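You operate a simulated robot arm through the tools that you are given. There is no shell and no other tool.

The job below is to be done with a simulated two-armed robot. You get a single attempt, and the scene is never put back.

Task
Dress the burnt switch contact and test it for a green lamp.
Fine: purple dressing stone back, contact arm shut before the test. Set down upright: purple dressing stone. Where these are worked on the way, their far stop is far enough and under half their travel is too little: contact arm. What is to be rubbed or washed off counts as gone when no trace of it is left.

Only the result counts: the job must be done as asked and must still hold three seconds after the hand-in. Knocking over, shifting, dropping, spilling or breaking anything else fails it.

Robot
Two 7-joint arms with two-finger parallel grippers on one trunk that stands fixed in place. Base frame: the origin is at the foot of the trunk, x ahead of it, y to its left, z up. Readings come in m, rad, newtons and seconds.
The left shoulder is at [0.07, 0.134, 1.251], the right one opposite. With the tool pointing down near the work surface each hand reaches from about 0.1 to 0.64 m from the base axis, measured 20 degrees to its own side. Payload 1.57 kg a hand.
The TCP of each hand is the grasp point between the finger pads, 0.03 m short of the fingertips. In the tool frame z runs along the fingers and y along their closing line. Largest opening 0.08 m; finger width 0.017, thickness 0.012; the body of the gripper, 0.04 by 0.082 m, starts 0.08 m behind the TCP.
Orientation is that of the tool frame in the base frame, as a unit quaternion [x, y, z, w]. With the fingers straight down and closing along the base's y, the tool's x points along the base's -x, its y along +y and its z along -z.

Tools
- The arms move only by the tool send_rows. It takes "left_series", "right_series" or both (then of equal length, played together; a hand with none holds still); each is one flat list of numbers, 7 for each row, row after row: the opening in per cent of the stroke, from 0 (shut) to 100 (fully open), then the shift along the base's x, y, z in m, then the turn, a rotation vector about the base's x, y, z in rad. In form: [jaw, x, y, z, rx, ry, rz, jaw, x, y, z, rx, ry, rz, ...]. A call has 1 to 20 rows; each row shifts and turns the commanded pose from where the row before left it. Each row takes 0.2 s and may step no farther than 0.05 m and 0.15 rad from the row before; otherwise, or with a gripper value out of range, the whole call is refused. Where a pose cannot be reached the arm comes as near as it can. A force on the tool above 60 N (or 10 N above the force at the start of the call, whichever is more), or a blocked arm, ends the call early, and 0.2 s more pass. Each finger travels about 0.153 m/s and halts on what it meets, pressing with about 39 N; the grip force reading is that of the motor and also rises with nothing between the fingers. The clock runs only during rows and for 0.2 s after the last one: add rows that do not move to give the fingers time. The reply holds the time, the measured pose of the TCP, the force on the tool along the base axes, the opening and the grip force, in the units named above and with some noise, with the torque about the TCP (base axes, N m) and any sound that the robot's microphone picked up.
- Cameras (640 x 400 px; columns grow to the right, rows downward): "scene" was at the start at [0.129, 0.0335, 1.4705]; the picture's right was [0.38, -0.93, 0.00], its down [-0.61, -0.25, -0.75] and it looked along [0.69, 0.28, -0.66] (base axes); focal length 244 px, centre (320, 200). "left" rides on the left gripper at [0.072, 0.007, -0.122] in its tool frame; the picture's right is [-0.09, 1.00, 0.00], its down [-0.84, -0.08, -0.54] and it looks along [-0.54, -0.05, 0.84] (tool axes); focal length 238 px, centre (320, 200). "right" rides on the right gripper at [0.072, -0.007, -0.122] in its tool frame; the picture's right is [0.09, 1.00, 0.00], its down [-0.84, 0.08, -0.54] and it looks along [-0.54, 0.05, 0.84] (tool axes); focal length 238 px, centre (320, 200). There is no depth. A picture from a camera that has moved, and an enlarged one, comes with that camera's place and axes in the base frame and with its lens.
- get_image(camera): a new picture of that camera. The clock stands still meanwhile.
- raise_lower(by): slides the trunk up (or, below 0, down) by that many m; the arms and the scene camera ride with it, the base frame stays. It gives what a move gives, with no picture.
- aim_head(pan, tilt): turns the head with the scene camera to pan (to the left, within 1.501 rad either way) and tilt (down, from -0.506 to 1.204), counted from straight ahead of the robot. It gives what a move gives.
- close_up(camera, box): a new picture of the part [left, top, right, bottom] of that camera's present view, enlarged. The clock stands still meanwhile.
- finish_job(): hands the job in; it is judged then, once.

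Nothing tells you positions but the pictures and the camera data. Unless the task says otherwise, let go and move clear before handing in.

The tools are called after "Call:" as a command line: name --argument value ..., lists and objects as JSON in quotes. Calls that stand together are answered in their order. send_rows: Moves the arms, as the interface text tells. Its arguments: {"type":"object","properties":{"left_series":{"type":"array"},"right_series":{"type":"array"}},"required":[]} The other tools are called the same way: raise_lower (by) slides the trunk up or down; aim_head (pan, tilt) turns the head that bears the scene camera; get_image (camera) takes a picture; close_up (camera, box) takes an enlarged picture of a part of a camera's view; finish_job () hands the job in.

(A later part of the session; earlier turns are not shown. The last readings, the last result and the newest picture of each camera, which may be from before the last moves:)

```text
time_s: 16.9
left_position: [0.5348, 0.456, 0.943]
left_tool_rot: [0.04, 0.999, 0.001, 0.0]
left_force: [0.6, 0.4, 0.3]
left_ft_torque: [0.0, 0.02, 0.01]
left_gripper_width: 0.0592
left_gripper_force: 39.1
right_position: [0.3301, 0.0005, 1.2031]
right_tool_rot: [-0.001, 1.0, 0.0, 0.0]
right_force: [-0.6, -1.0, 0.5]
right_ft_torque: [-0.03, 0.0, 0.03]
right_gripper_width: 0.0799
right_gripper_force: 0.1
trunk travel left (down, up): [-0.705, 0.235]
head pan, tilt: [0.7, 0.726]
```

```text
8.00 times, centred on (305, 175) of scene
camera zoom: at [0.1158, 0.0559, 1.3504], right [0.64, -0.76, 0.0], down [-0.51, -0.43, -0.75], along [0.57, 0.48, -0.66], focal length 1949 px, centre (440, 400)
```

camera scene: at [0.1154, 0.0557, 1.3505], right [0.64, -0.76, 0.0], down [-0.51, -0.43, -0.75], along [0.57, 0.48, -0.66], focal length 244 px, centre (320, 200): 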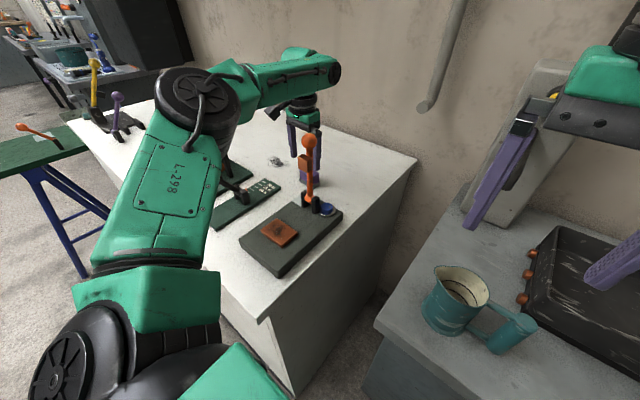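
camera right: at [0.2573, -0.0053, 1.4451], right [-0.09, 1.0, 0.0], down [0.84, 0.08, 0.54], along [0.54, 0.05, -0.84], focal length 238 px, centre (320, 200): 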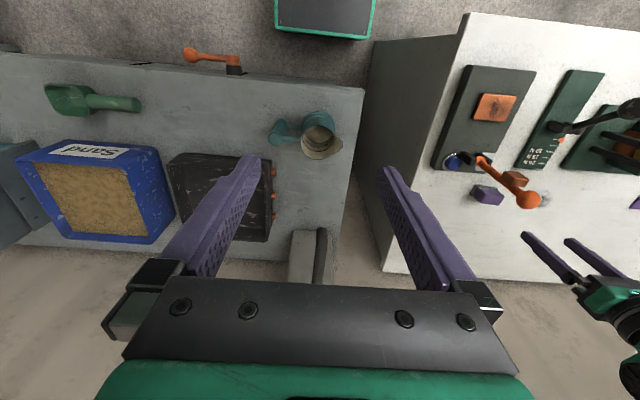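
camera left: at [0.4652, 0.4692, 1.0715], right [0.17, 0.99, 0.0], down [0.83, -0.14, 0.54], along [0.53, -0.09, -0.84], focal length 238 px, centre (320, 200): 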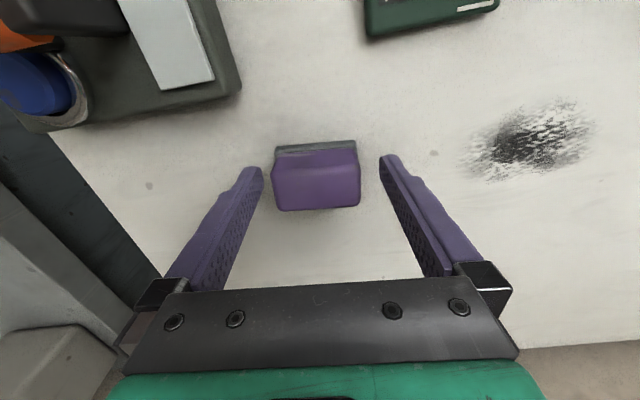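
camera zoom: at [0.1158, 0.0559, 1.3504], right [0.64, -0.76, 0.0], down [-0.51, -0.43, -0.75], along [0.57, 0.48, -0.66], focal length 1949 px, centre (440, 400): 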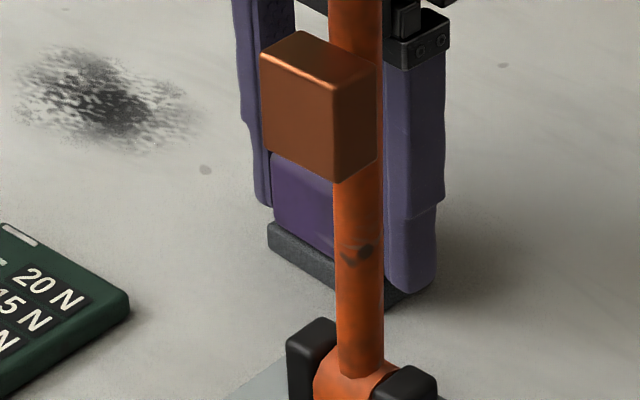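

The grip is now solid, with the tips just above the slab. I'll record this grasp pose, about (0.536, 0.456, 0.943), and lift straight up.

Call:
send_rows --left_series '[0, 0, 0, 0.03, 0, 0, 0, 0, 0, 0, 0.04, 0, 0, 0, 0, 0, 0, 0.045, 0, 0, 0, 0, 0, 0, 0.045, 0, 0, 0, 0, 0, 0, 0, 0, 0, 0]'

Call:
close_up --camera "left" --box '[220, 120, 420, 245]'

Call:
get_image --camera "scene"

```text
time_s: 18.1
left_position: [0.5276, 0.4498, 1.0926]
left_tool_rot: [0.039, 0.999, 0.001, 0.0]
left_force: [0.0, 0.5, -1.5]
left_ft_torque: [0.05, 0.0, -0.01]
left_gripper_width: 0.0597
left_gripper_force: 39.2
left hand out of reach, approached as far as the arm can: row 4
right_position: [0.3297, 0.0002, 1.2028]
right_tool_rot: [0.0, 1.0, 0.0, 0.0]
right_force: [0.7, 0.5, 0.5]
right_ft_torque: [-0.03, 0.02, -0.03]
right_gripper_width: 0.0804
right_gripper_force: 0.0
trunk travel left (down, up): [-0.705, 0.235]
head pan, tilt: [0.7, 0.726]
```

```text
3.20 times, centred on (320, 182) of left
camera zoom: at [0.4568, 0.4637, 1.2144], right [0.17, 0.99, 0.0], down [0.83, -0.14, 0.54], along [0.53, -0.09, -0.84], focal length 763 px, centre (320, 256)
```

zoom: 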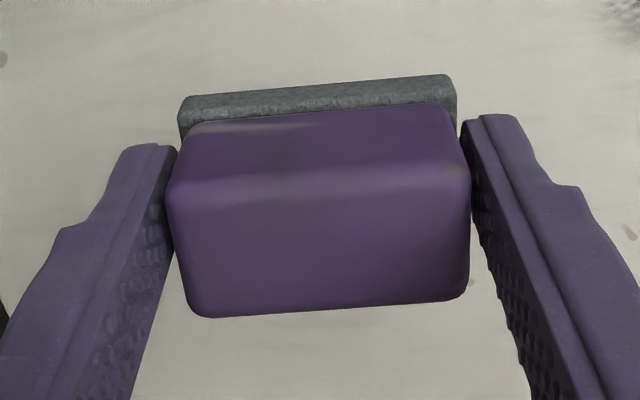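

```text
taken
camera scene: at [0.1162, 0.0564, 1.3503], right [0.64, -0.76, 0.0], down [-0.51, -0.43, -0.75], along [0.57, 0.48, -0.66], focal length 244 px, centre (320, 200)
```

scene: 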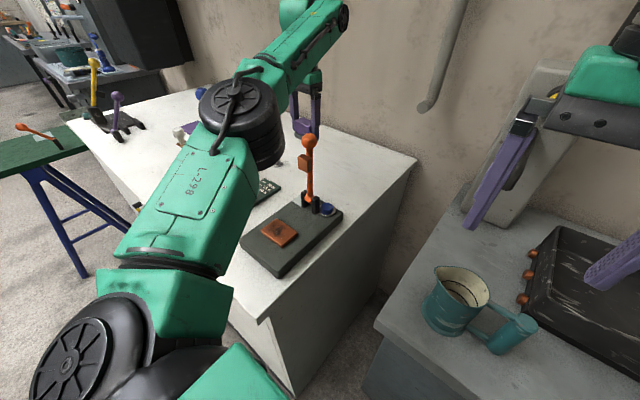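

The stone is up and held firmly. I'll carry it around the left side of the standing contact arm to above the burnt pad, keeping the height.

Call:
send_rows --left_series '[0, -0.03, 0.012, 0, 0, 0, 0, 0, -0.04, 0.013, 0.012, 0, 0, 0, 0, -0.045, 0, 0, 0, 0, 0, 0, -0.045, -0.005, 0, 0, 0, 0, 0, -0.037, -0.03, 0, 0, 0, 0, 0, 0, -0.04, 0, 0, 0, 0.04, 0, 0, -0.042, 0, 0, 0, 0.04, 0, 0, 0, 0, 0, 0, 0]'

Call:
get_image --camera "left"

Call:
get_image --camera "scene"

```text
time_s: 19.9
left_position: [0.3294, 0.3573, 1.105]
left_tool_rot: [0.001, 1.0, -0.001, 0.0]
left_force: [0.7, 0.2, -1.7]
left_ft_torque: [0.0, -0.03, -0.03]
left_gripper_width: 0.0594
left_gripper_force: 39.3
right_position: [0.3302, 0.0005, 1.2031]
right_tool_rot: [0.001, 1.0, 0.001, 0.0]
right_force: [1.2, 0.0, 0.6]
right_ft_torque: [-0.02, -0.01, -0.01]
right_gripper_width: 0.0799
right_gripper_force: 0.0
trunk travel left (down, up): [-0.705, 0.235]
head pan, tilt: [0.7, 0.726]
```

```text
taken
camera left: at [0.2584, 0.3652, 1.2265], right [0.09, 1.0, 0.0], down [0.84, -0.08, 0.54], along [0.54, -0.05, -0.84], focal length 238 px, centre (320, 200)
```

left: 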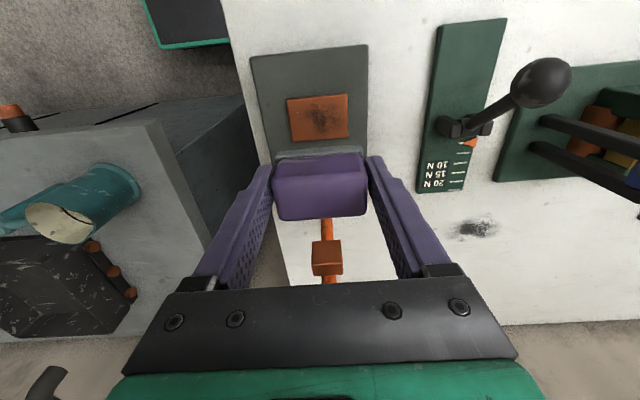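

```text
taken
camera scene: at [0.1159, 0.0565, 1.3504], right [0.64, -0.76, 0.0], down [-0.51, -0.43, -0.75], along [0.57, 0.48, -0.66], focal length 244 px, centre (320, 200)
```

scene: 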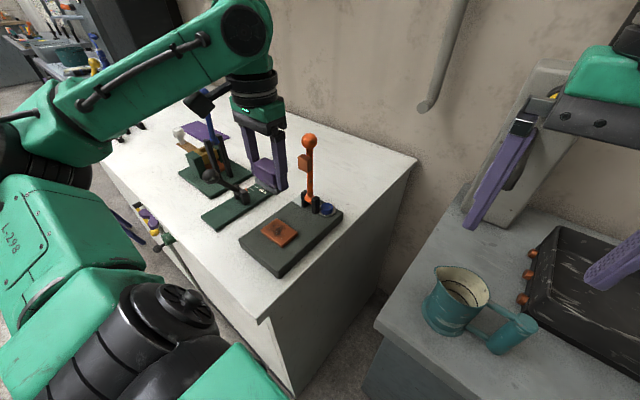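

The stone is above the switch. I'll zoom on the pad and the burn from both cameras to place the strokes.

Call:
close_up --camera "left" --box '[270, 80, 370, 150]'

Call:
close_up --camera "scene" --box '[235, 195, 355, 280]'

```text
5.71 times, centred on (320, 115) of left
camera zoom: at [0.2584, 0.3652, 1.2265], right [0.09, 1.0, 0.0], down [0.84, -0.08, 0.54], along [0.54, -0.05, -0.84], focal length 1362 px, centre (320, 686)
```

zoom: 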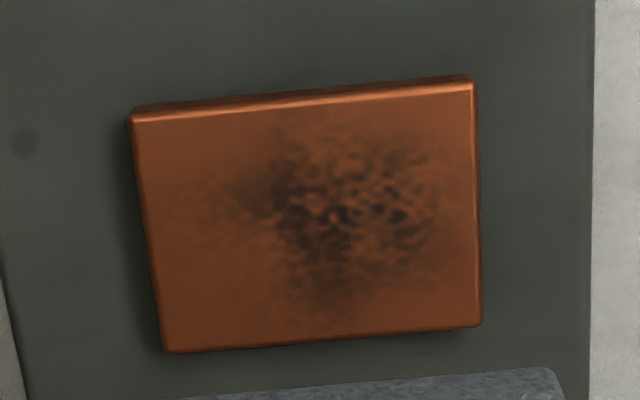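

```text
4.71 times, centred on (295, 238) of scene
camera zoom: at [0.1159, 0.0565, 1.3504], right [0.64, -0.76, 0.0], down [-0.51, -0.43, -0.75], along [0.57, 0.48, -0.66], focal length 1146 px, centre (438, 24)
```

zoom: 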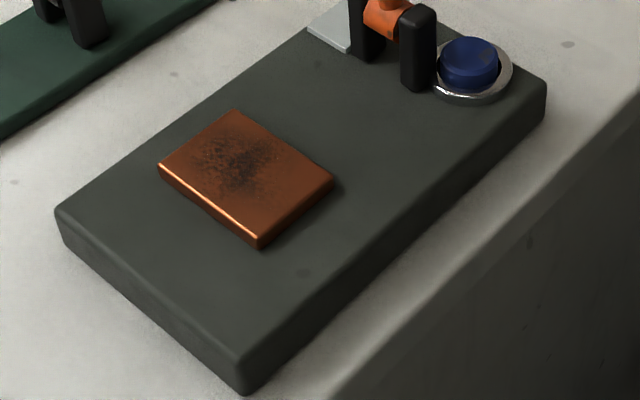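

The burn covers most of the pad (x 0.307–0.354, y 0.323–0.391, top at z of about 0.937), so I expect contact at TCP z of about 0.98. I'll lower to just above and then feel for contact.

Call:
send_rows --left_series '[0, 0.001, 0, -0.045, 0, 0, 0, 0, 0, 0, -0.04, 0, 0, 0, 0, 0, 0, -0.025, 0, 0, 0, 0, 0, 0, -0.004, 0, 0, 0]'

Call:
close_up --camera "scene" --box '[235, 175, 355, 260]'

Call:
get_image --camera "left"

```text
time_s: 20.9
left_position: [0.3298, 0.3564, 0.992]
left_tool_rot: [0.0, 1.0, 0.001, 0.0]
left_force: [-1.1, -0.3, -0.6]
left_ft_torque: [0.02, 0.02, -0.04]
left_gripper_width: 0.0595
left_gripper_force: 38.8
right_position: [0.3302, 0.0007, 1.2031]
right_tool_rot: [-0.001, 1.0, 0.0, 0.0]
right_force: [0.0, 0.0, 0.2]
right_ft_torque: [-0.01, 0.01, 0.02]
right_gripper_width: 0.0804
right_gripper_force: 0.0
trunk travel left (down, up): [-0.705, 0.235]
head pan, tilt: [0.7, 0.726]
```

```text
4.71 times, centred on (295, 218) of scene
camera zoom: at [0.1157, 0.0559, 1.3504], right [0.64, -0.76, 0.0], down [-0.51, -0.43, -0.75], along [0.57, 0.48, -0.66], focal length 1146 px, centre (438, 118)
```

zoom: 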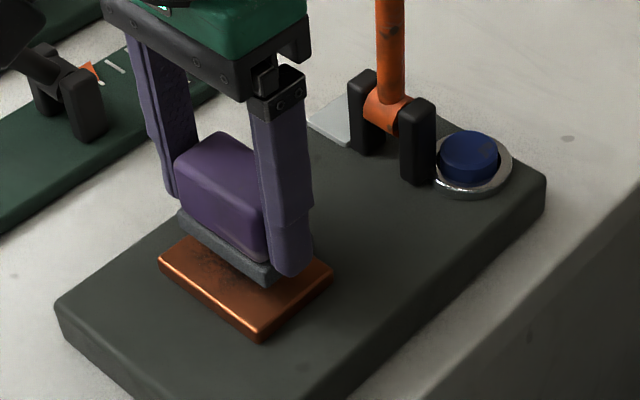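

```text
taken
camera left: at [0.2595, 0.3644, 1.1126], right [0.09, 1.0, 0.0], down [0.84, -0.08, 0.54], along [0.54, -0.05, -0.84], focal length 238 px, centre (320, 200)
```

left: 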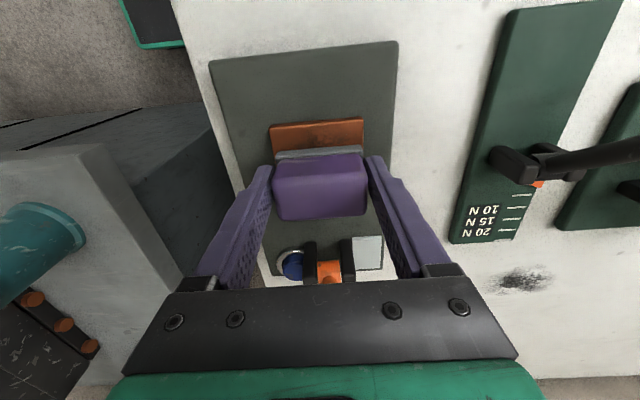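

The stone is about 1 cm above the pad. I'll ease down in small steps and watch the vertical force.

Call:
send_rows --left_series '[0, 0, 0, -0.003, 0, 0, 0, 0, 0, 0, -0.003, 0, 0, 0, 0, 0, 0, -0.002, 0, 0, 0]'

```text
time_s: 21.7
left_position: [0.3304, 0.3568, 0.9839]
left_tool_rot: [0.0, 1.0, 0.0, 0.0]
left_force: [-0.2, -0.3, 0.0]
left_ft_torque: [0.01, -0.01, 0.02]
left_gripper_width: 0.0593
left_gripper_force: 39.1
right_position: [0.3292, 0.0009, 1.2028]
right_tool_rot: [0.001, 1.0, 0.0, 0.0]
right_force: [0.8, -0.4, 0.1]
right_ft_torque: [-0.01, 0.0, 0.02]
right_gripper_width: 0.08
right_gripper_force: 0.1
trunk travel left (down, up): [-0.705, 0.235]
head pan, tilt: [0.7, 0.726]
```

Call:
send_rows --left_series '[0, 0, 0, -0.002, 0, 0, 0, 0, 0, 0, -0.001, 0, 0, 0]'

Call:
close_up --camera "scene" --box '[255, 210, 315, 250]'

```text
time_s: 22.3
left_position: [0.3292, 0.357, 0.9811]
left_tool_rot: [0.001, 1.0, 0.0, 0.0]
left_force: [0.4, -0.6, -0.9]
left_ft_torque: [0.01, 0.01, 0.01]
left_gripper_width: 0.0596
left_gripper_force: 39.1
right_position: [0.3313, 0.0008, 1.2028]
right_tool_rot: [0.0, 1.0, 0.0, 0.0]
right_force: [-0.2, -0.1, -0.2]
right_ft_torque: [0.03, 0.01, 0.04]
right_gripper_width: 0.0799
right_gripper_force: 0.1
trunk travel left (down, up): [-0.705, 0.235]
head pan, tilt: [0.7, 0.726]
```

```text
10.00 times, centred on (285, 230) of scene
camera zoom: at [0.1156, 0.0559, 1.3504], right [0.64, -0.76, 0.0], down [-0.51, -0.43, -0.75], along [0.57, 0.48, -0.66], focal length 2436 px, centre (670, -100)
```

zoom: 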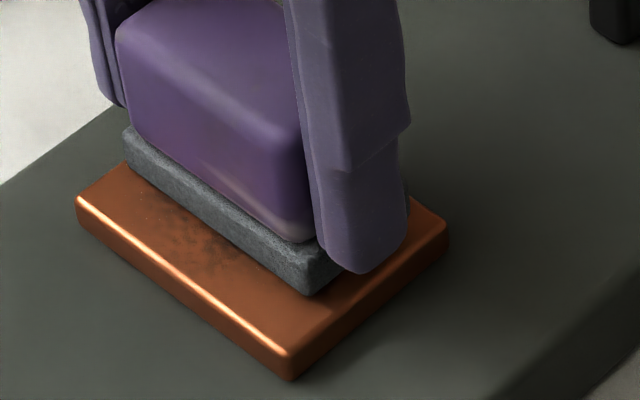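

Nearly touching but no force yet. I'll continue down 2 mm at a time.

Call:
send_rows --left_series '[0, 0, 0, -0.0015, 0, 0, 0, 0, 0, 0, -0.0015, 0, 0, 0, 0, 0, 0, 0, 0, 0, 0]'

```text
time_s: 23.1
left_position: [0.3302, 0.3554, 0.9805]
left_tool_rot: [0.0, 1.0, 0.001, 0.003]
left_force: [1.9, 3.6, 16.8]
left_ft_torque: [-0.33, 0.02, 0.06]
left_gripper_width: 0.0594
left_gripper_force: 39.1
right_position: [0.3305, -0.0009, 1.2033]
right_tool_rot: [0.0, 1.0, 0.0, 0.002]
right_force: [0.2, 0.2, 0.0]
right_ft_torque: [-0.01, 0.01, -0.01]
right_gripper_width: 0.0799
right_gripper_force: 0.1
trunk travel left (down, up): [-0.705, 0.235]
head pan, tilt: [0.7, 0.726]
```

Contact: 16.8 N down force at a commanded z of about 0.978. I'll ease off slightly and make the first x-direction strokes, then check forces.

Call:
send_rows --left_series '[0, -0.008, 0, 0.0005, 0, 0, 0, 0, -0.008, 0, 0, 0, 0, 0, 0, 0.008, 0, 0, 0, 0, 0, 0, 0.008, 0, 0, 0, 0, 0, 0, 0.008, 0, 0, 0, 0, 0, 0, 0.008, 0, 0, 0, 0, 0]'

Call:
close_up --camera "scene" --box '[255, 210, 315, 250]'

```text
time_s: 24.5
left_position: [0.3445, 0.3553, 0.9788]
left_tool_rot: [0.001, 1.0, 0.002, 0.0]
left_force: [-5.7, -0.9, 13.0]
left_ft_torque: [-0.12, 0.24, -0.05]
left_gripper_width: 0.0595
left_gripper_force: 39.0
right_position: [0.3265, -0.0003, 1.203]
right_tool_rot: [0.0, 1.0, 0.0, 0.001]
right_force: [0.6, -0.9, 0.1]
right_ft_torque: [-0.02, 0.03, -0.01]
right_gripper_width: 0.0803
right_gripper_force: 0.1
trunk travel left (down, up): [-0.705, 0.235]
head pan, tilt: [0.7, 0.726]
```

```text
10.00 times, centred on (285, 230) of scene
camera zoom: at [0.1123, 0.0539, 1.3508], right [0.64, -0.76, 0.0], down [-0.51, -0.43, -0.75], along [0.57, 0.48, -0.66], focal length 2436 px, centre (670, -100)
```

zoom: 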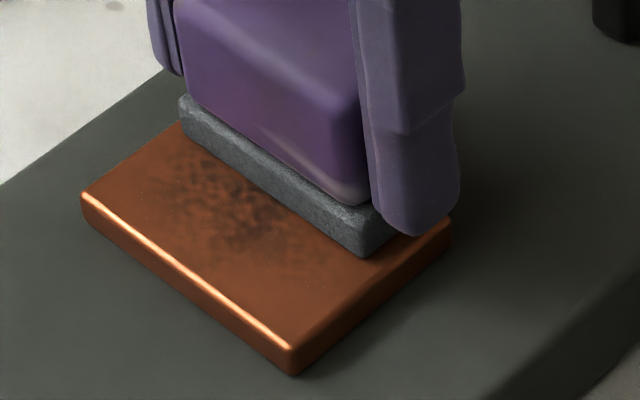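

Force is a steady 13 N and the stone slides well. I'll continue with a series of longer strokes, shifting y a little at the turnarounds.

Call:
send_rows --left_series '[0, -0.008, 0, 0, 0, 0, 0, 0, -0.008, 0, 0, 0, 0, 0, 0, -0.008, 0, 0, 0, 0, 0, 0, -0.008, 0, 0, 0, 0, 0, 0, 0.008, 0.004, 0, 0, 0, 0, 0, 0.008, 0, 0, 0, 0, 0, 0, 0.008, 0, 0, 0, 0, 0, 0, 0.008, 0, 0, 0, 0, 0, 0, -0.008, 0, 0, 0, 0, 0, 0, -0.008, 0, 0, 0, 0, 0, 0, -0.008, 0, 0, 0, 0, 0, 0, -0.008, 0, 0, 0, 0, 0, 0, 0.008, -0.004, 0, 0, 0, 0, 0, 0.008, 0, 0, 0, 0, 0, 0, 0.008, 0, 0, 0, 0, 0, 0, 0.008, 0, 0, 0, 0, 0]'

Call:
close_up --camera "scene" --box '[255, 210, 315, 250]'

Call:
close_up --camera "left" --box '[240, 90, 400, 190]'

```text
time_s: 27.9
left_position: [0.3457, 0.3554, 0.9799]
left_tool_rot: [0.0, 1.0, 0.0, -0.001]
left_force: [-4.5, 0.4, 9.8]
left_ft_torque: [0.01, 0.13, -0.04]
left_gripper_width: 0.0593
left_gripper_force: 39.0
right_position: [0.3277, -0.0009, 1.2029]
right_tool_rot: [0.0, 1.0, 0.001, 0.001]
right_force: [0.5, 0.4, 0.5]
right_ft_torque: [0.0, 0.0, -0.03]
right_gripper_width: 0.08
right_gripper_force: 0.1
trunk travel left (down, up): [-0.705, 0.235]
head pan, tilt: [0.7, 0.726]
```

```text
10.00 times, centred on (285, 230) of scene
camera zoom: at [0.1132, 0.0544, 1.3507], right [0.64, -0.76, 0.0], down [-0.51, -0.43, -0.75], along [0.57, 0.48, -0.66], focal length 2436 px, centre (670, -100)
```

zoom: 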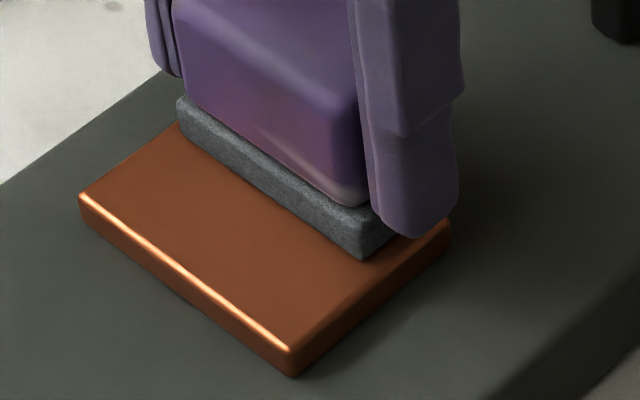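

```text
4.00 times, centred on (320, 140) of left
camera zoom: at [0.2729, 0.3633, 1.1004], right [0.09, 1.0, 0.0], down [0.84, -0.08, 0.54], along [0.54, -0.05, -0.84], focal length 953 px, centre (320, 440)
```

zoom: 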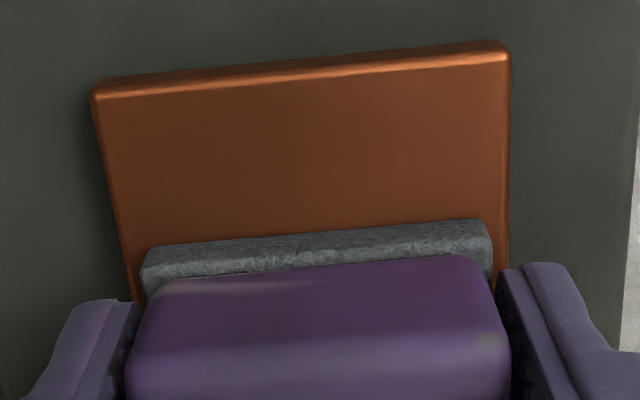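

The visible half is clean copper. I'll do a few more strokes to be sure and finish at the near side, so I can then lift and inspect the rest.

Call:
send_rows --left_series '[0, -0.008, 0, 0, 0, 0, 0, 0, -0.008, 0, 0, 0, 0, 0, 0, -0.008, 0, 0, 0, 0, 0, 0, -0.008, 0, 0, 0, 0, 0, 0, 0.008, -0.003, 0, 0, 0, 0, 0, 0.008, 0, 0, 0, 0, 0, 0, 0.008, 0, 0, 0, 0, 0, 0, 0.008, 0, 0, 0, 0, 0, 0, -0.008, 0.006, 0, 0, 0, 0, 0, -0.008, 0, 0, 0, 0, 0, 0, -0.008, 0, 0, 0, 0, 0, 0, -0.008, 0, 0, 0, 0, 0, 0, 0.008, -0.003, 0, 0, 0, 0, 0, 0.008, 0, 0, 0, 0, 0, 0, 0, 0, 0.01, 0, 0, 0, 0, 0, 0, 0.03, 0, 0, 0, 0, 0, 0, 0.04, 0, 0, 0, 0, 0, 0, 0.04, 0, 0, 0]'

Call:
close_up --camera "scene" --box '[250, 200, 320, 250]'

Call:
close_up --camera "left" --box '[270, 80, 370, 150]'

Call:
close_up --camera "left" --box '[220, 120, 420, 245]'

```text
time_s: 31.7
left_position: [0.3317, 0.3558, 1.0982]
left_tool_rot: [0.001, 1.0, 0.0, 0.0]
left_force: [0.2, 0.1, -0.7]
left_ft_torque: [0.03, 0.02, -0.02]
left_gripper_width: 0.0594
left_gripper_force: 38.8
right_position: [0.3306, 0.0007, 1.2024]
right_tool_rot: [0.001, 1.0, 0.0, 0.0]
right_force: [-0.3, -0.9, 0.0]
right_ft_torque: [0.0, 0.0, 0.01]
right_gripper_width: 0.08
right_gripper_force: 0.0
trunk travel left (down, up): [-0.705, 0.235]
head pan, tilt: [0.7, 0.726]
```

```text
8.00 times, centred on (285, 225) of scene
camera zoom: at [0.116, 0.0558, 1.3504], right [0.64, -0.76, 0.0], down [-0.51, -0.43, -0.75], along [0.57, 0.48, -0.66], focal length 1949 px, centre (600, 0)
```

zoom: 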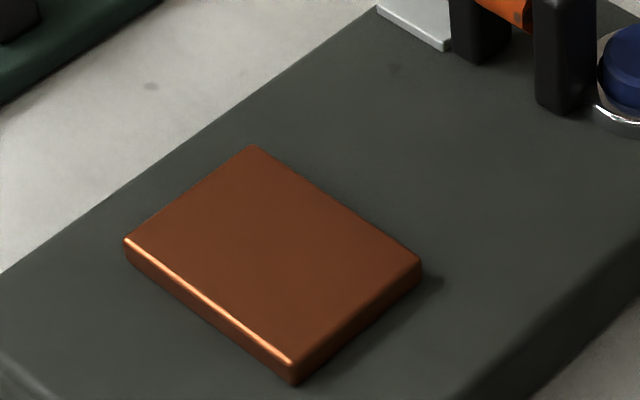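

```text
5.71 times, centred on (320, 115) of left
camera zoom: at [0.2605, 0.3649, 1.2199], right [0.09, 1.0, 0.0], down [0.84, -0.08, 0.54], along [0.54, -0.05, -0.84], focal length 1362 px, centre (320, 686)
```

zoom: 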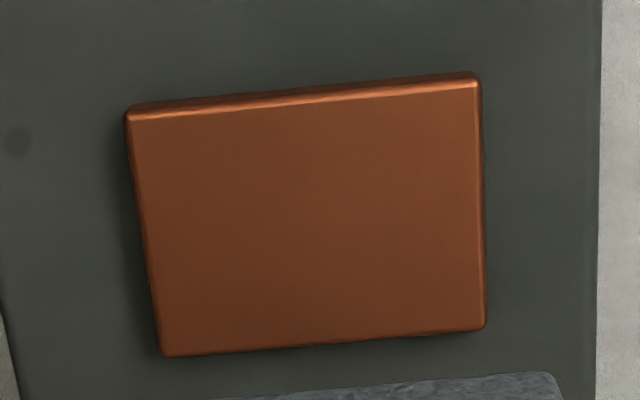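

```text
3.20 times, centred on (320, 182) of left
camera zoom: at [0.2605, 0.3649, 1.2199], right [0.09, 1.0, 0.0], down [0.84, -0.08, 0.54], along [0.54, -0.05, -0.84], focal length 763 px, centre (320, 256)
```

zoom: 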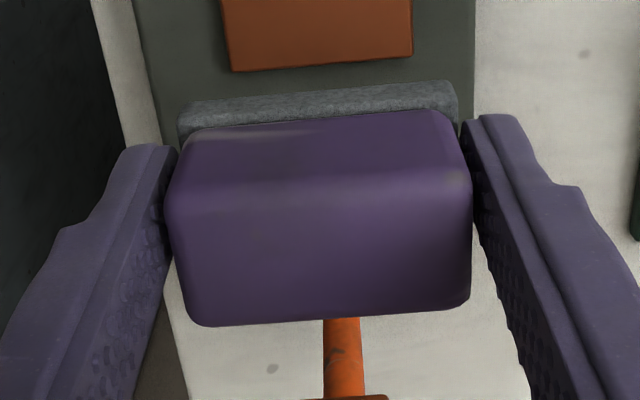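

The pad is completely clean and the stone is still seated in the grip. Now I'll carry the stone back along the reverse path to above its original spot.

Call:
send_rows --left_series '[0, 0, 0.043, 0.007, 0, 0, 0, 0, 0, 0.04, 0, 0, 0, 0, 0, 0.037, 0.03, 0, 0, 0, 0, 0, 0.045, 0.005, 0, 0, 0, 0, 0, 0.045, 0, 0, 0, 0, 0, 0, 0.04, -0.01, -0.02, 0, 0, -0.04, 0, 0.037, -0.0086, -0.03, 0, 0, -0.04, 0, 0, 0, -0.03, 0, 0, 0, 0, 0, 0, 0, 0, 0, 0]'

Call:
get_image --camera "left"

Call:
get_image --camera "scene"

```text
time_s: 33.7
left_position: [0.5331, 0.4543, 1.0273]
left_tool_rot: [0.04, 0.999, 0.0, 0.0]
left_force: [0.7, -0.5, -1.4]
left_ft_torque: [0.01, 0.01, 0.01]
left_gripper_width: 0.0592
left_gripper_force: 38.9
right_position: [0.3299, 0.0001, 1.2034]
right_tool_rot: [0.0, 1.0, 0.0, 0.0]
right_force: [-0.4, 0.4, 0.3]
right_ft_torque: [0.01, 0.01, 0.0]
right_gripper_width: 0.0804
right_gripper_force: 0.1
trunk travel left (down, up): [-0.705, 0.235]
head pan, tilt: [0.7, 0.726]
```

```text
taken
camera left: at [0.4642, 0.4689, 1.1473], right [0.17, 0.99, 0.0], down [0.83, -0.14, 0.54], along [0.53, -0.09, -0.84], focal length 238 px, centre (320, 200)
```

left: 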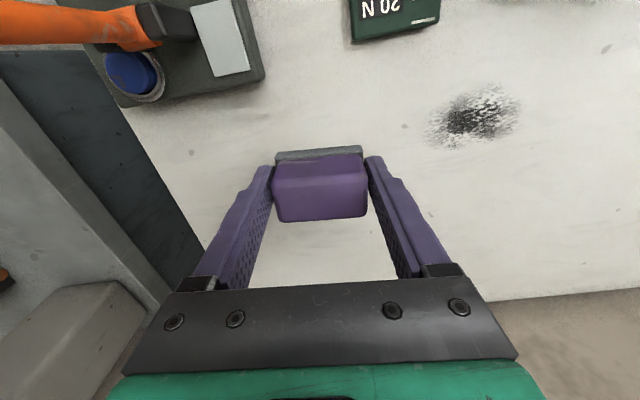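

```text
taken
camera scene: at [0.1152, 0.0556, 1.3505], right [0.64, -0.76, 0.0], down [-0.51, -0.43, -0.75], along [0.57, 0.48, -0.66], focal length 244 px, centre (320, 200)
```

scene: 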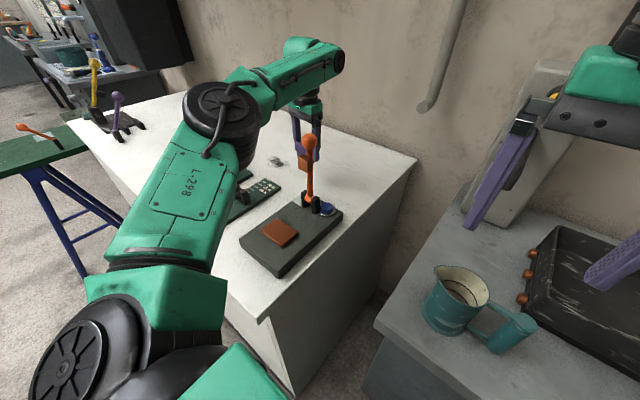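

Position is within a couple of millimetres of the grasp point. I'll fine-correct, descend, and feel for the table.

Call:
send_rows --left_series '[0, 0.0015, 0.001, -0.04, 0, 0, 0, 0, 0, 0, -0.035, 0, 0, 0, 0, 0, 0, -0.003, 0, 0, 0, 0, 0, 0, 0, 0, 0, 0]'

Call:
close_up --camera "left" --box '[220, 120, 420, 245]'

```text
time_s: 34.7
left_position: [0.5365, 0.4578, 0.9484]
left_tool_rot: [0.04, 0.999, 0.0, 0.0]
left_force: [0.1, -0.2, -1.7]
left_ft_torque: [-0.02, 0.01, 0.0]
left_gripper_width: 0.0593
left_gripper_force: 39.0
right_position: [0.3297, 0.0009, 1.2022]
right_tool_rot: [0.001, 1.0, 0.0, 0.0]
right_force: [0.0, -0.2, -0.4]
right_ft_torque: [-0.01, 0.01, 0.02]
right_gripper_width: 0.0801
right_gripper_force: 0.0
trunk travel left (down, up): [-0.705, 0.235]
head pan, tilt: [0.7, 0.726]
```

```text
3.20 times, centred on (320, 182) of left
camera zoom: at [0.466, 0.4705, 1.0685], right [0.17, 0.99, 0.0], down [0.83, -0.14, 0.54], along [0.53, -0.09, -0.84], focal length 763 px, centre (320, 256)
```

zoom: 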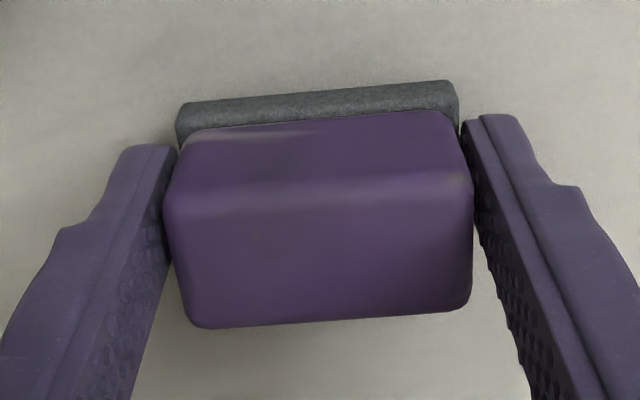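

I'll ease down in 1.5–2 mm steps until the stone touches the table.

Call:
send_rows --left_series '[0, -0.0005, -0.0007, -0.002, 0, 0, 0, 0, 0, 0, -0.002, 0, 0, 0, 0, 0, 0, 0, 0, 0, 0]'

```text
time_s: 35.5
left_position: [0.5361, 0.4553, 0.9434]
left_tool_rot: [0.041, 0.999, 0.001, -0.001]
left_force: [-0.1, -0.2, -0.2]
left_ft_torque: [-0.04, 0.02, 0.03]
left_gripper_width: 0.0593
left_gripper_force: 38.9
right_position: [0.3301, 0.0002, 1.2027]
right_tool_rot: [0.001, 1.0, -0.001, 0.0]
right_force: [0.2, 0.3, 0.0]
right_ft_torque: [-0.01, -0.02, 0.02]
right_gripper_width: 0.0801
right_gripper_force: 0.0
trunk travel left (down, up): [-0.705, 0.235]
head pan, tilt: [0.7, 0.726]
```

Call:
send_rows --left_series '[0, 0, 0, -0.001, 0, 0, 0, 0, 0, 0, 0, 0, 0, 0]'

```text
time_s: 36.1
left_position: [0.5354, 0.4557, 0.9426]
left_tool_rot: [0.04, 0.999, 0.0, 0.0]
left_force: [0.2, -0.2, -1.1]
left_ft_torque: [-0.01, 0.0, -0.01]
left_gripper_width: 0.0594
left_gripper_force: 39.2
right_position: [0.3294, 0.0001, 1.2021]
right_tool_rot: [0.0, 1.0, -0.001, 0.0]
right_force: [0.0, -0.1, 0.2]
right_ft_torque: [-0.01, 0.01, -0.04]
right_gripper_width: 0.0796
right_gripper_force: 0.1
trunk travel left (down, up): [-0.705, 0.235]
head pan, tilt: [0.7, 0.726]
```

Call:
send_rows --left_series '[0, 0, 0, -0.001, 0, 0, 0, 0, 0, 0, 0, 0, 0, 0]'

Call:
close_up --camera "scene" --box '[270, 150, 340, 200]'

```text
time_s: 36.7
left_position: [0.537, 0.4555, 0.941]
left_tool_rot: [0.04, 0.999, 0.001, 0.0]
left_force: [-0.1, 0.1, -1.2]
left_ft_torque: [0.01, 0.01, 0.01]
left_gripper_width: 0.0595
left_gripper_force: 38.9
right_position: [0.3305, 0.0005, 1.2028]
right_tool_rot: [0.0, 1.0, 0.001, 0.0]
right_force: [0.1, 0.6, 0.0]
right_ft_torque: [-0.01, 0.01, -0.01]
right_gripper_width: 0.0797
right_gripper_force: 0.0
trunk travel left (down, up): [-0.705, 0.235]
head pan, tilt: [0.7, 0.726]
```

```text
8.00 times, centred on (305, 175) of scene
camera zoom: at [0.1158, 0.0559, 1.3504], right [0.64, -0.76, 0.0], down [-0.51, -0.43, -0.75], along [0.57, 0.48, -0.66], focal length 1949 px, centre (440, 400)
```

zoom: 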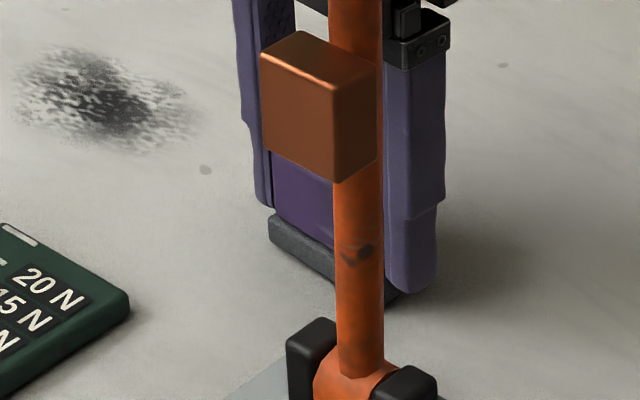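

Almost down. A couple more small steps to contact.

Call:
send_rows --left_series '[0, 0, 0, -0.001, 0, 0, 0, 0, 0, 0, 0, 0, 0, 0]'

```text
time_s: 37.3
left_position: [0.5357, 0.4561, 0.9407]
left_tool_rot: [0.04, 0.999, 0.001, 0.0]
left_force: [0.1, 0.2, -1.0]
left_ft_torque: [0.01, 0.03, 0.02]
left_gripper_width: 0.0592
left_gripper_force: 39.0
right_position: [0.3291, 0.0007, 1.2031]
right_tool_rot: [0.0, 1.0, 0.0, 0.0]
right_force: [0.3, -0.5, 0.3]
right_ft_torque: [0.02, 0.02, 0.04]
right_gripper_width: 0.0801
right_gripper_force: 0.1
trunk travel left (down, up): [-0.705, 0.235]
head pan, tilt: [0.7, 0.726]
```

Call:
send_rows --left_series '[0, 0, 0, -0.001, 0, 0, 0, 0, 0, 0, 0, 0, 0, 0]'

```text
time_s: 37.9
left_position: [0.5364, 0.4569, 0.9399]
left_tool_rot: [0.04, 0.999, 0.0, 0.0]
left_force: [0.1, 0.3, -1.3]
left_ft_torque: [-0.01, 0.0, -0.01]
left_gripper_width: 0.0593
left_gripper_force: 38.9
right_position: [0.33, 0.0008, 1.2034]
right_tool_rot: [0.0, 1.0, 0.0, 0.0]
right_force: [-0.5, 0.3, -0.6]
right_ft_torque: [0.03, -0.01, 0.04]
right_gripper_width: 0.0799
right_gripper_force: 0.0
trunk travel left (down, up): [-0.705, 0.235]
head pan, tilt: [0.7, 0.726]
```

Call:
close_up --camera "left" --box '[220, 120, 420, 245]'

Call:
close_up --camera "scene" --box '[290, 165, 330, 195]'

Call:
close_up --camera "right" --box '[500, 180, 640, 270]'

```text
3.20 times, centred on (320, 182) of left
camera zoom: at [0.4654, 0.4701, 1.0603], right [0.17, 0.99, 0.0], down [0.83, -0.14, 0.54], along [0.53, -0.09, -0.84], focal length 763 px, centre (320, 256)
```

zoom: 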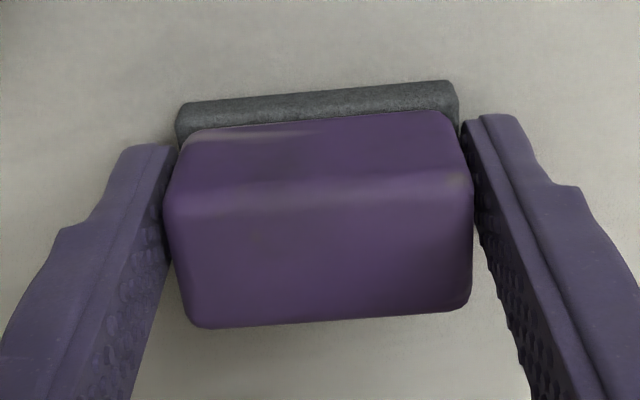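

```text
13.33 times, centred on (310, 180) of scene
camera zoom: at [0.1158, 0.0559, 1.3504], right [0.64, -0.76, 0.0], down [-0.51, -0.43, -0.75], along [0.57, 0.48, -0.66], focal length 3248 px, centre (453, 467)
```

zoom: 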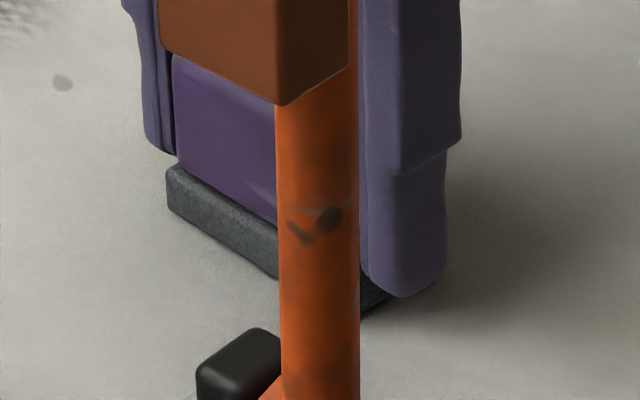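

```text
4.44 times, centred on (570, 225) of right
camera zoom: at [0.2577, -0.0052, 1.325], right [-0.09, 1.0, 0.0], down [0.84, 0.08, 0.54], along [0.54, 0.05, -0.84], focal length 1059 px, centre (-791, 89)
```

zoom: 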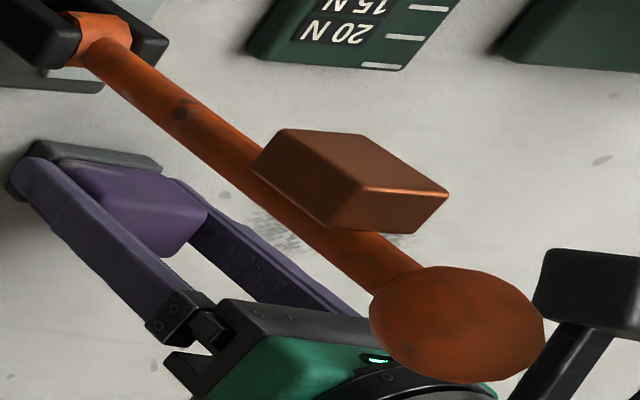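

The stone sits a few millimetres higher in the grip than before, because the rubbing pushed it up, so contact should be imminent. Lowering another 1 mm at a time.

Call:
send_rows --left_series '[0, 0, 0, -0.001, 0, 0, 0, 0, 0, 0, 0, 0, 0, 0]'

```text
time_s: 38.5
left_position: [0.5361, 0.4571, 0.9384]
left_tool_rot: [0.04, 0.999, 0.001, 0.0]
left_force: [0.1, 0.1, 0.5]
left_ft_torque: [-0.02, -0.04, -0.02]
left_gripper_width: 0.0592
left_gripper_force: 38.7
right_position: [0.329, 0.0007, 1.2038]
right_tool_rot: [0.0, 1.0, 0.0, 0.0]
right_force: [0.2, -0.4, 0.1]
right_ft_torque: [-0.01, -0.02, 0.02]
right_gripper_width: 0.08
right_gripper_force: 0.1
trunk travel left (down, up): [-0.705, 0.235]
head pan, tilt: [0.7, 0.726]
```

Call:
send_rows --left_series '[0, 0, 0, -0.001, 0, 0, 0, 0, 0, 0, 0, 0, 0, 0]'

```text
time_s: 39.1
left_position: [0.5362, 0.4562, 0.9381]
left_tool_rot: [0.04, 0.999, -0.001, 0.001]
left_force: [0.4, 1.9, 4.9]
left_ft_torque: [-0.11, -0.09, 0.08]
left_gripper_width: 0.0596
left_gripper_force: 39.1
right_position: [0.3289, 0.001, 1.2026]
right_tool_rot: [0.001, 1.0, 0.001, -0.001]
right_force: [0.0, 0.0, 0.2]
right_ft_torque: [0.03, 0.02, 0.02]
right_gripper_width: 0.0803
right_gripper_force: 0.1
trunk travel left (down, up): [-0.705, 0.235]
head pan, tilt: [0.7, 0.726]
```

The stone is resting on the table with about 5 N. I'll open, wait, and lift straight up.

Call:
send_rows --left_series '[85, 0, 0, 0.0005, 0, 0, 0, 100, 0, 0, 0, 0, 0, 0, 100, 0, 0, 0, 0, 0, 0, 100, 0, 0, 0.03, 0, 0, 0, 100, 0, 0, 0.04, 0, 0, 0, 100, 0, 0, 0.02, 0, 0, 0, 100, 0, 0, 0, 0, 0, 0]'

Call:
get_image --camera "left"

Call:
close_up --camera "scene" --box '[270, 120, 370, 220]'

```text
time_s: 40.7
left_position: [0.5353, 0.4569, 1.0287]
left_tool_rot: [0.039, 0.999, 0.0, 0.0]
left_force: [0.6, 0.5, 0.1]
left_ft_torque: [0.0, -0.01, 0.0]
left_gripper_width: 0.08
left_gripper_force: 0.1
right_position: [0.3297, 0.0007, 1.2033]
right_tool_rot: [0.0, 1.0, 0.0, 0.0]
right_force: [0.4, -0.7, -0.3]
right_ft_torque: [0.01, 0.04, -0.04]
right_gripper_width: 0.0799
right_gripper_force: 0.1
trunk travel left (down, up): [-0.705, 0.235]
head pan, tilt: [0.7, 0.726]
```

```text
taken
camera left: at [0.4648, 0.47, 1.1492], right [0.17, 0.99, 0.0], down [0.83, -0.14, 0.54], along [0.53, -0.09, -0.84], focal length 238 px, centre (320, 200)
```

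left: 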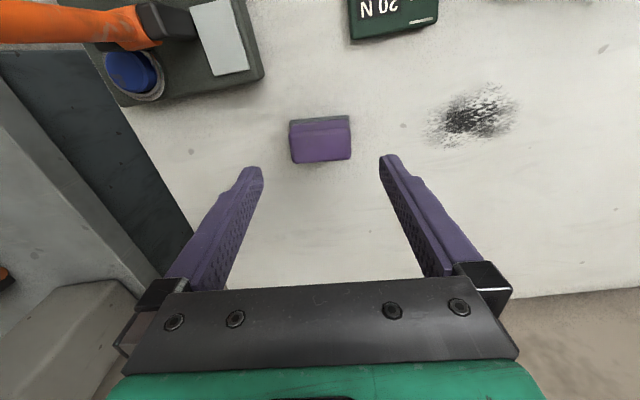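

```text
4.00 times, centred on (320, 170) of scene
camera zoom: at [0.1156, 0.056, 1.3504], right [0.64, -0.76, 0.0], down [-0.51, -0.43, -0.75], along [0.57, 0.48, -0.66], focal length 974 px, centre (320, 320)
```

zoom: 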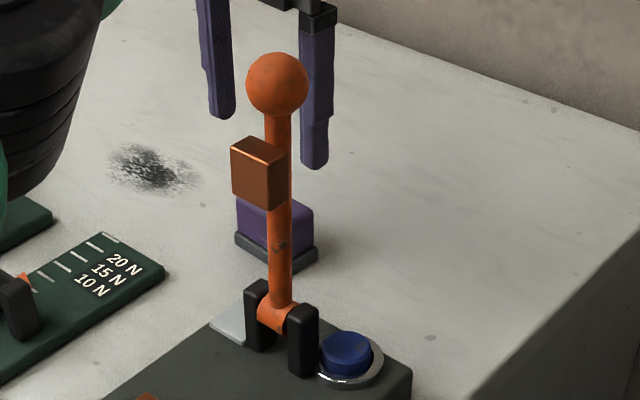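

The stone stands upright in its original spot. Next I'll go up and over to the contact arm's ball at about (0.439, 0.357, 1.116) to swing it shut under control.

Call:
send_rows --left_series '[100, -0.02, 0, 0.05, 0, 0, 0, 100, -0.02, 0, 0.05, 0, 0, 0, 100, -0.02, 0, 0.05, 0, 0, 0, 100, -0.018, -0.035, 0.015, 0, 0, 0.04, 100, -0.018, -0.035, 0, 0, 0, 0.04, 100, 0, -0.03, 0, 0, 0, 0, 100, 0, 0, 0, 0, 0, 0]'

Call:
get_image --camera "left"

Call:
get_image --camera "scene"

```text
refused: row 1 steps farther than a row can; nothing moved
```

```text
taken
camera left: at [0.4648, 0.47, 1.1492], right [0.17, 0.99, 0.0], down [0.83, -0.14, 0.54], along [0.53, -0.09, -0.84], focal length 238 px, centre (320, 200)
```

left: 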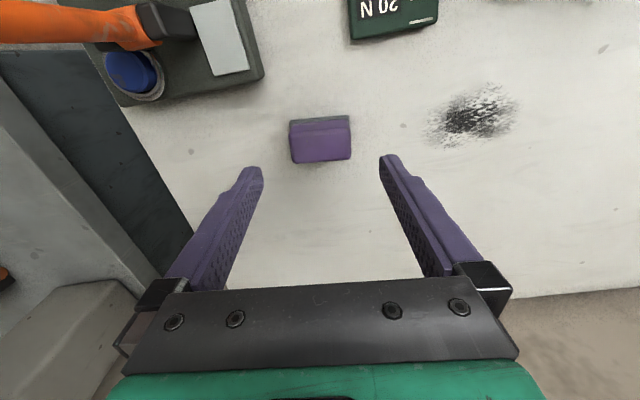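

```text
taken
camera scene: at [0.1156, 0.056, 1.3504], right [0.64, -0.76, 0.0], down [-0.51, -0.43, -0.75], along [0.57, 0.48, -0.66], focal length 244 px, centre (320, 200)
```

scene: 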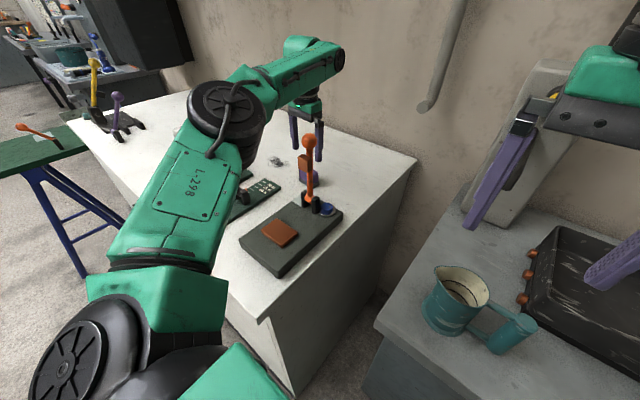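

The row step was just over the 0.05 m limit, so nothing moved. I'll resend the same path in smaller steps.

Call:
send_rows --left_series '[100, -0.016, 0, 0.04, 0, 0, 0, 100, -0.016, 0, 0.04, 0, 0, 0, 100, -0.016, 0, 0.04, 0, 0, 0, 100, -0.012, 0, 0.04, 0, 0, 0, 100, -0.018, -0.035, 0.005, 0, 0, 0.04, 100, -0.018, -0.035, 0, 0, 0, 0.04, 100, 0, -0.03, 0, 0, 0, 0, 100, 0, 0, 0, 0, 0, 0]'

Call:
get_image --camera "left"

Call:
get_image --camera "scene"

```text
time_s: 42.5
left_position: [0.4389, 0.3568, 1.1926]
left_tool_rot: [-0.002, 1.0, -0.001, 0.001]
left_force: [0.0, 0.8, 0.2]
left_ft_torque: [-0.02, -0.01, 0.0]
left_gripper_width: 0.0802
left_gripper_force: 0.1
right_position: [0.3307, 0.0011, 1.2025]
right_tool_rot: [0.0, 1.0, 0.001, 0.0]
right_force: [-0.7, -0.4, -0.6]
right_ft_torque: [-0.01, -0.03, 0.0]
right_gripper_width: 0.0798
right_gripper_force: 0.1
trunk travel left (down, up): [-0.705, 0.235]
head pan, tilt: [0.7, 0.726]
```

```text
taken
camera left: at [0.3673, 0.365, 1.3136], right [0.09, 1.0, 0.0], down [0.84, -0.08, 0.54], along [0.54, -0.05, -0.84], focal length 238 px, centre (320, 200)
```

left: 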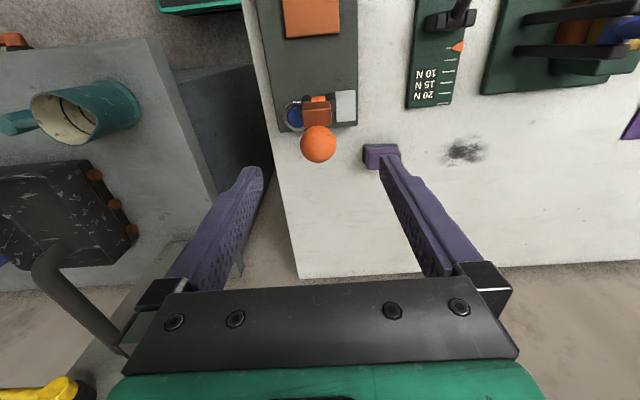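

```text
taken
camera scene: at [0.1151, 0.0566, 1.3505], right [0.64, -0.76, 0.0], down [-0.51, -0.43, -0.75], along [0.57, 0.48, -0.66], focal length 244 px, centre (320, 200)
```

scene: 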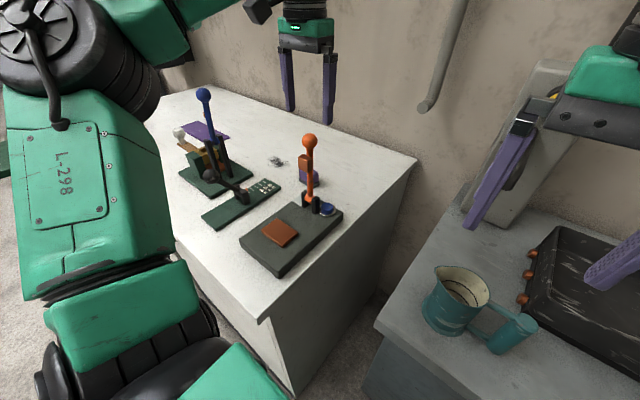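

The ball is directly beneath the TCP at about (0.437, 0.357, 1.116). I'll descend and grip it.

Call:
send_rows --left_series '[100, -0.001, 0, -0.035, 0, 0, 0, 100, 0, 0, -0.032, 0, 0, 0, 100, 0, 0, 0, 0, 0, 0, 0, 0, 0, 0, 0, 0, 0, 0, 0, 0, 0, 0, 0, 0, 0, 0, 0, 0, 0, 0, 0]'

Call:
close_up --camera "scene" --box '[260, 110, 360, 210]'

```text
time_s: 43.9
left_position: [0.4383, 0.3554, 1.1278]
left_tool_rot: [0.001, 1.0, 0.0, 0.0]
left_force: [-1.8, -5.6, -5.3]
left_ft_torque: [-0.13, 0.02, -0.06]
left_gripper_width: 0.0308
left_gripper_force: 40.2
right_position: [0.3295, -0.0014, 1.2032]
right_tool_rot: [0.0, 1.0, 0.001, 0.0]
right_force: [0.2, 0.3, 0.2]
right_ft_torque: [-0.03, -0.01, 0.02]
right_gripper_width: 0.0801
right_gripper_force: 0.0
trunk travel left (down, up): [-0.705, 0.235]
head pan, tilt: [0.7, 0.726]
```

```text
4.00 times, centred on (310, 160) of scene
camera zoom: at [0.1158, 0.0541, 1.3505], right [0.64, -0.77, 0.0], down [-0.51, -0.43, -0.75], along [0.57, 0.48, -0.66], focal length 974 px, centre (360, 360)
```

zoom: 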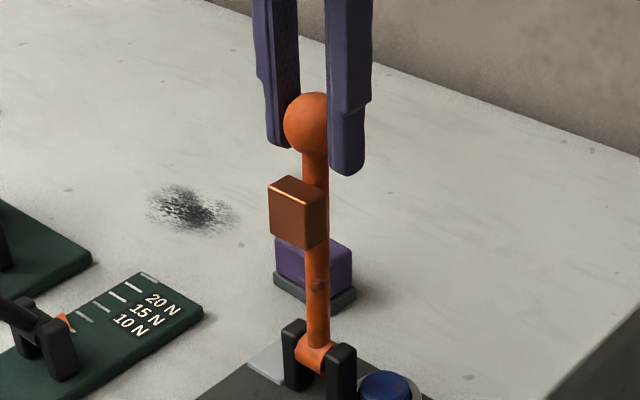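

The ball is gripped. I'll swing the arm down along the reverse arc, first part of the way.

Call:
send_rows --left_series '[0, -0.0243, -0.001, -0.001, 0, 0, 0, 0, -0.0218, 0, -0.0043, 0, 0, 0, 0, -0.0209, 0, -0.0075, 0, 0, 0, 0, -0.0195, 0, -0.0106, 0, 0, 0, 0, -0.0177, 0, -0.0133, 0, 0, 0, 0, -0.0155, 0, -0.0159, 0, 0, 0]'

Call:
close_up --camera "scene" --box '[230, 120, 370, 260]'

```text
time_s: 45.3
left_position: [0.3196, 0.3547, 1.0749]
left_tool_rot: [0.0, 1.0, 0.002, 0.002]
left_force: [1.2, 2.2, 9.6]
left_ft_torque: [0.07, -1.2, 0.03]
left_gripper_width: 0.031
left_gripper_force: 40.0
right_position: [0.3288, -0.0007, 1.2041]
right_tool_rot: [0.0, 1.0, 0.001, 0.001]
right_force: [0.6, 0.3, -0.5]
right_ft_torque: [0.0, 0.01, 0.01]
right_gripper_width: 0.0801
right_gripper_force: 0.1
trunk travel left (down, up): [-0.705, 0.235]
head pan, tilt: [0.7, 0.726]
```

```text
2.86 times, centred on (300, 190) of scene
camera zoom: at [0.1154, 0.0547, 1.3505], right [0.64, -0.77, 0.0], down [-0.51, -0.43, -0.75], along [0.57, 0.48, -0.66], focal length 696 px, centre (377, 229)
```

zoom: 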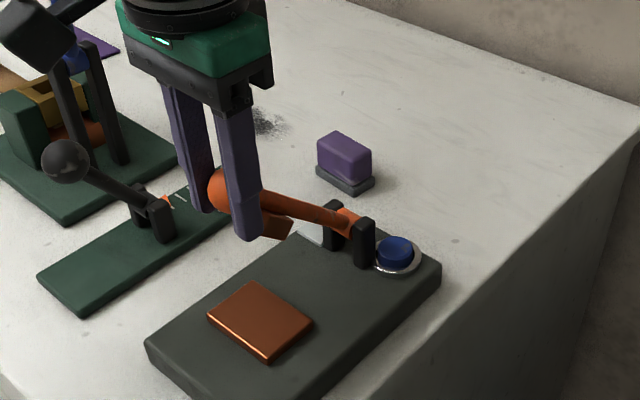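

The arm is coming down cleanly. I'll complete the arc to shut.

Call:
send_rows --left_series '[0, -0.013, 0, -0.0179, 0, 0, 0, 0, -0.0101, 0, -0.0198, 0, 0, 0, 0, -0.0071, 0, -0.021, 0, 0, 0, 0, -0.0039, 0, -0.0218, 0, 0, 0, 0, -0.0007, 0, -0.012, 0, 0, 0, 0, 0, 0, -0.003, 0, 0, 0]'

Call:
close_up --camera "scene" --box '[230, 160, 360, 280]'

```text
time_s: 46.7
left_position: [0.2802, 0.3564, 0.9787]
left_tool_rot: [-0.001, 1.0, 0.0, 0.001]
left_force: [-8.7, 4.1, 8.5]
left_ft_torque: [0.0, -1.16, -0.04]
left_gripper_width: 0.0312
left_gripper_force: 40.1
right_position: [0.3265, 0.0014, 1.205]
right_tool_rot: [0.0, 1.0, 0.0, 0.002]
right_force: [-0.2, 0.6, 0.4]
right_ft_torque: [0.01, 0.04, -0.03]
right_gripper_width: 0.0801
right_gripper_force: 0.1
trunk travel left (down, up): [-0.705, 0.235]
head pan, tilt: [0.7, 0.726]
```

```text
3.33 times, centred on (295, 220) of scene
camera zoom: at [0.1114, 0.0557, 1.3508], right [0.64, -0.76, 0.0], down [-0.51, -0.43, -0.75], along [0.57, 0.48, -0.66], focal length 812 px, centre (403, 133)
```

zoom: 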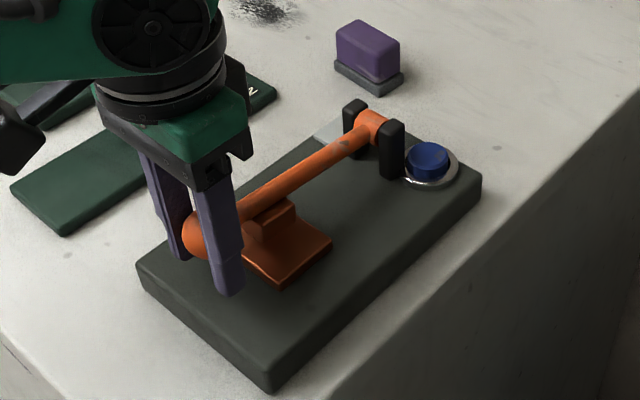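

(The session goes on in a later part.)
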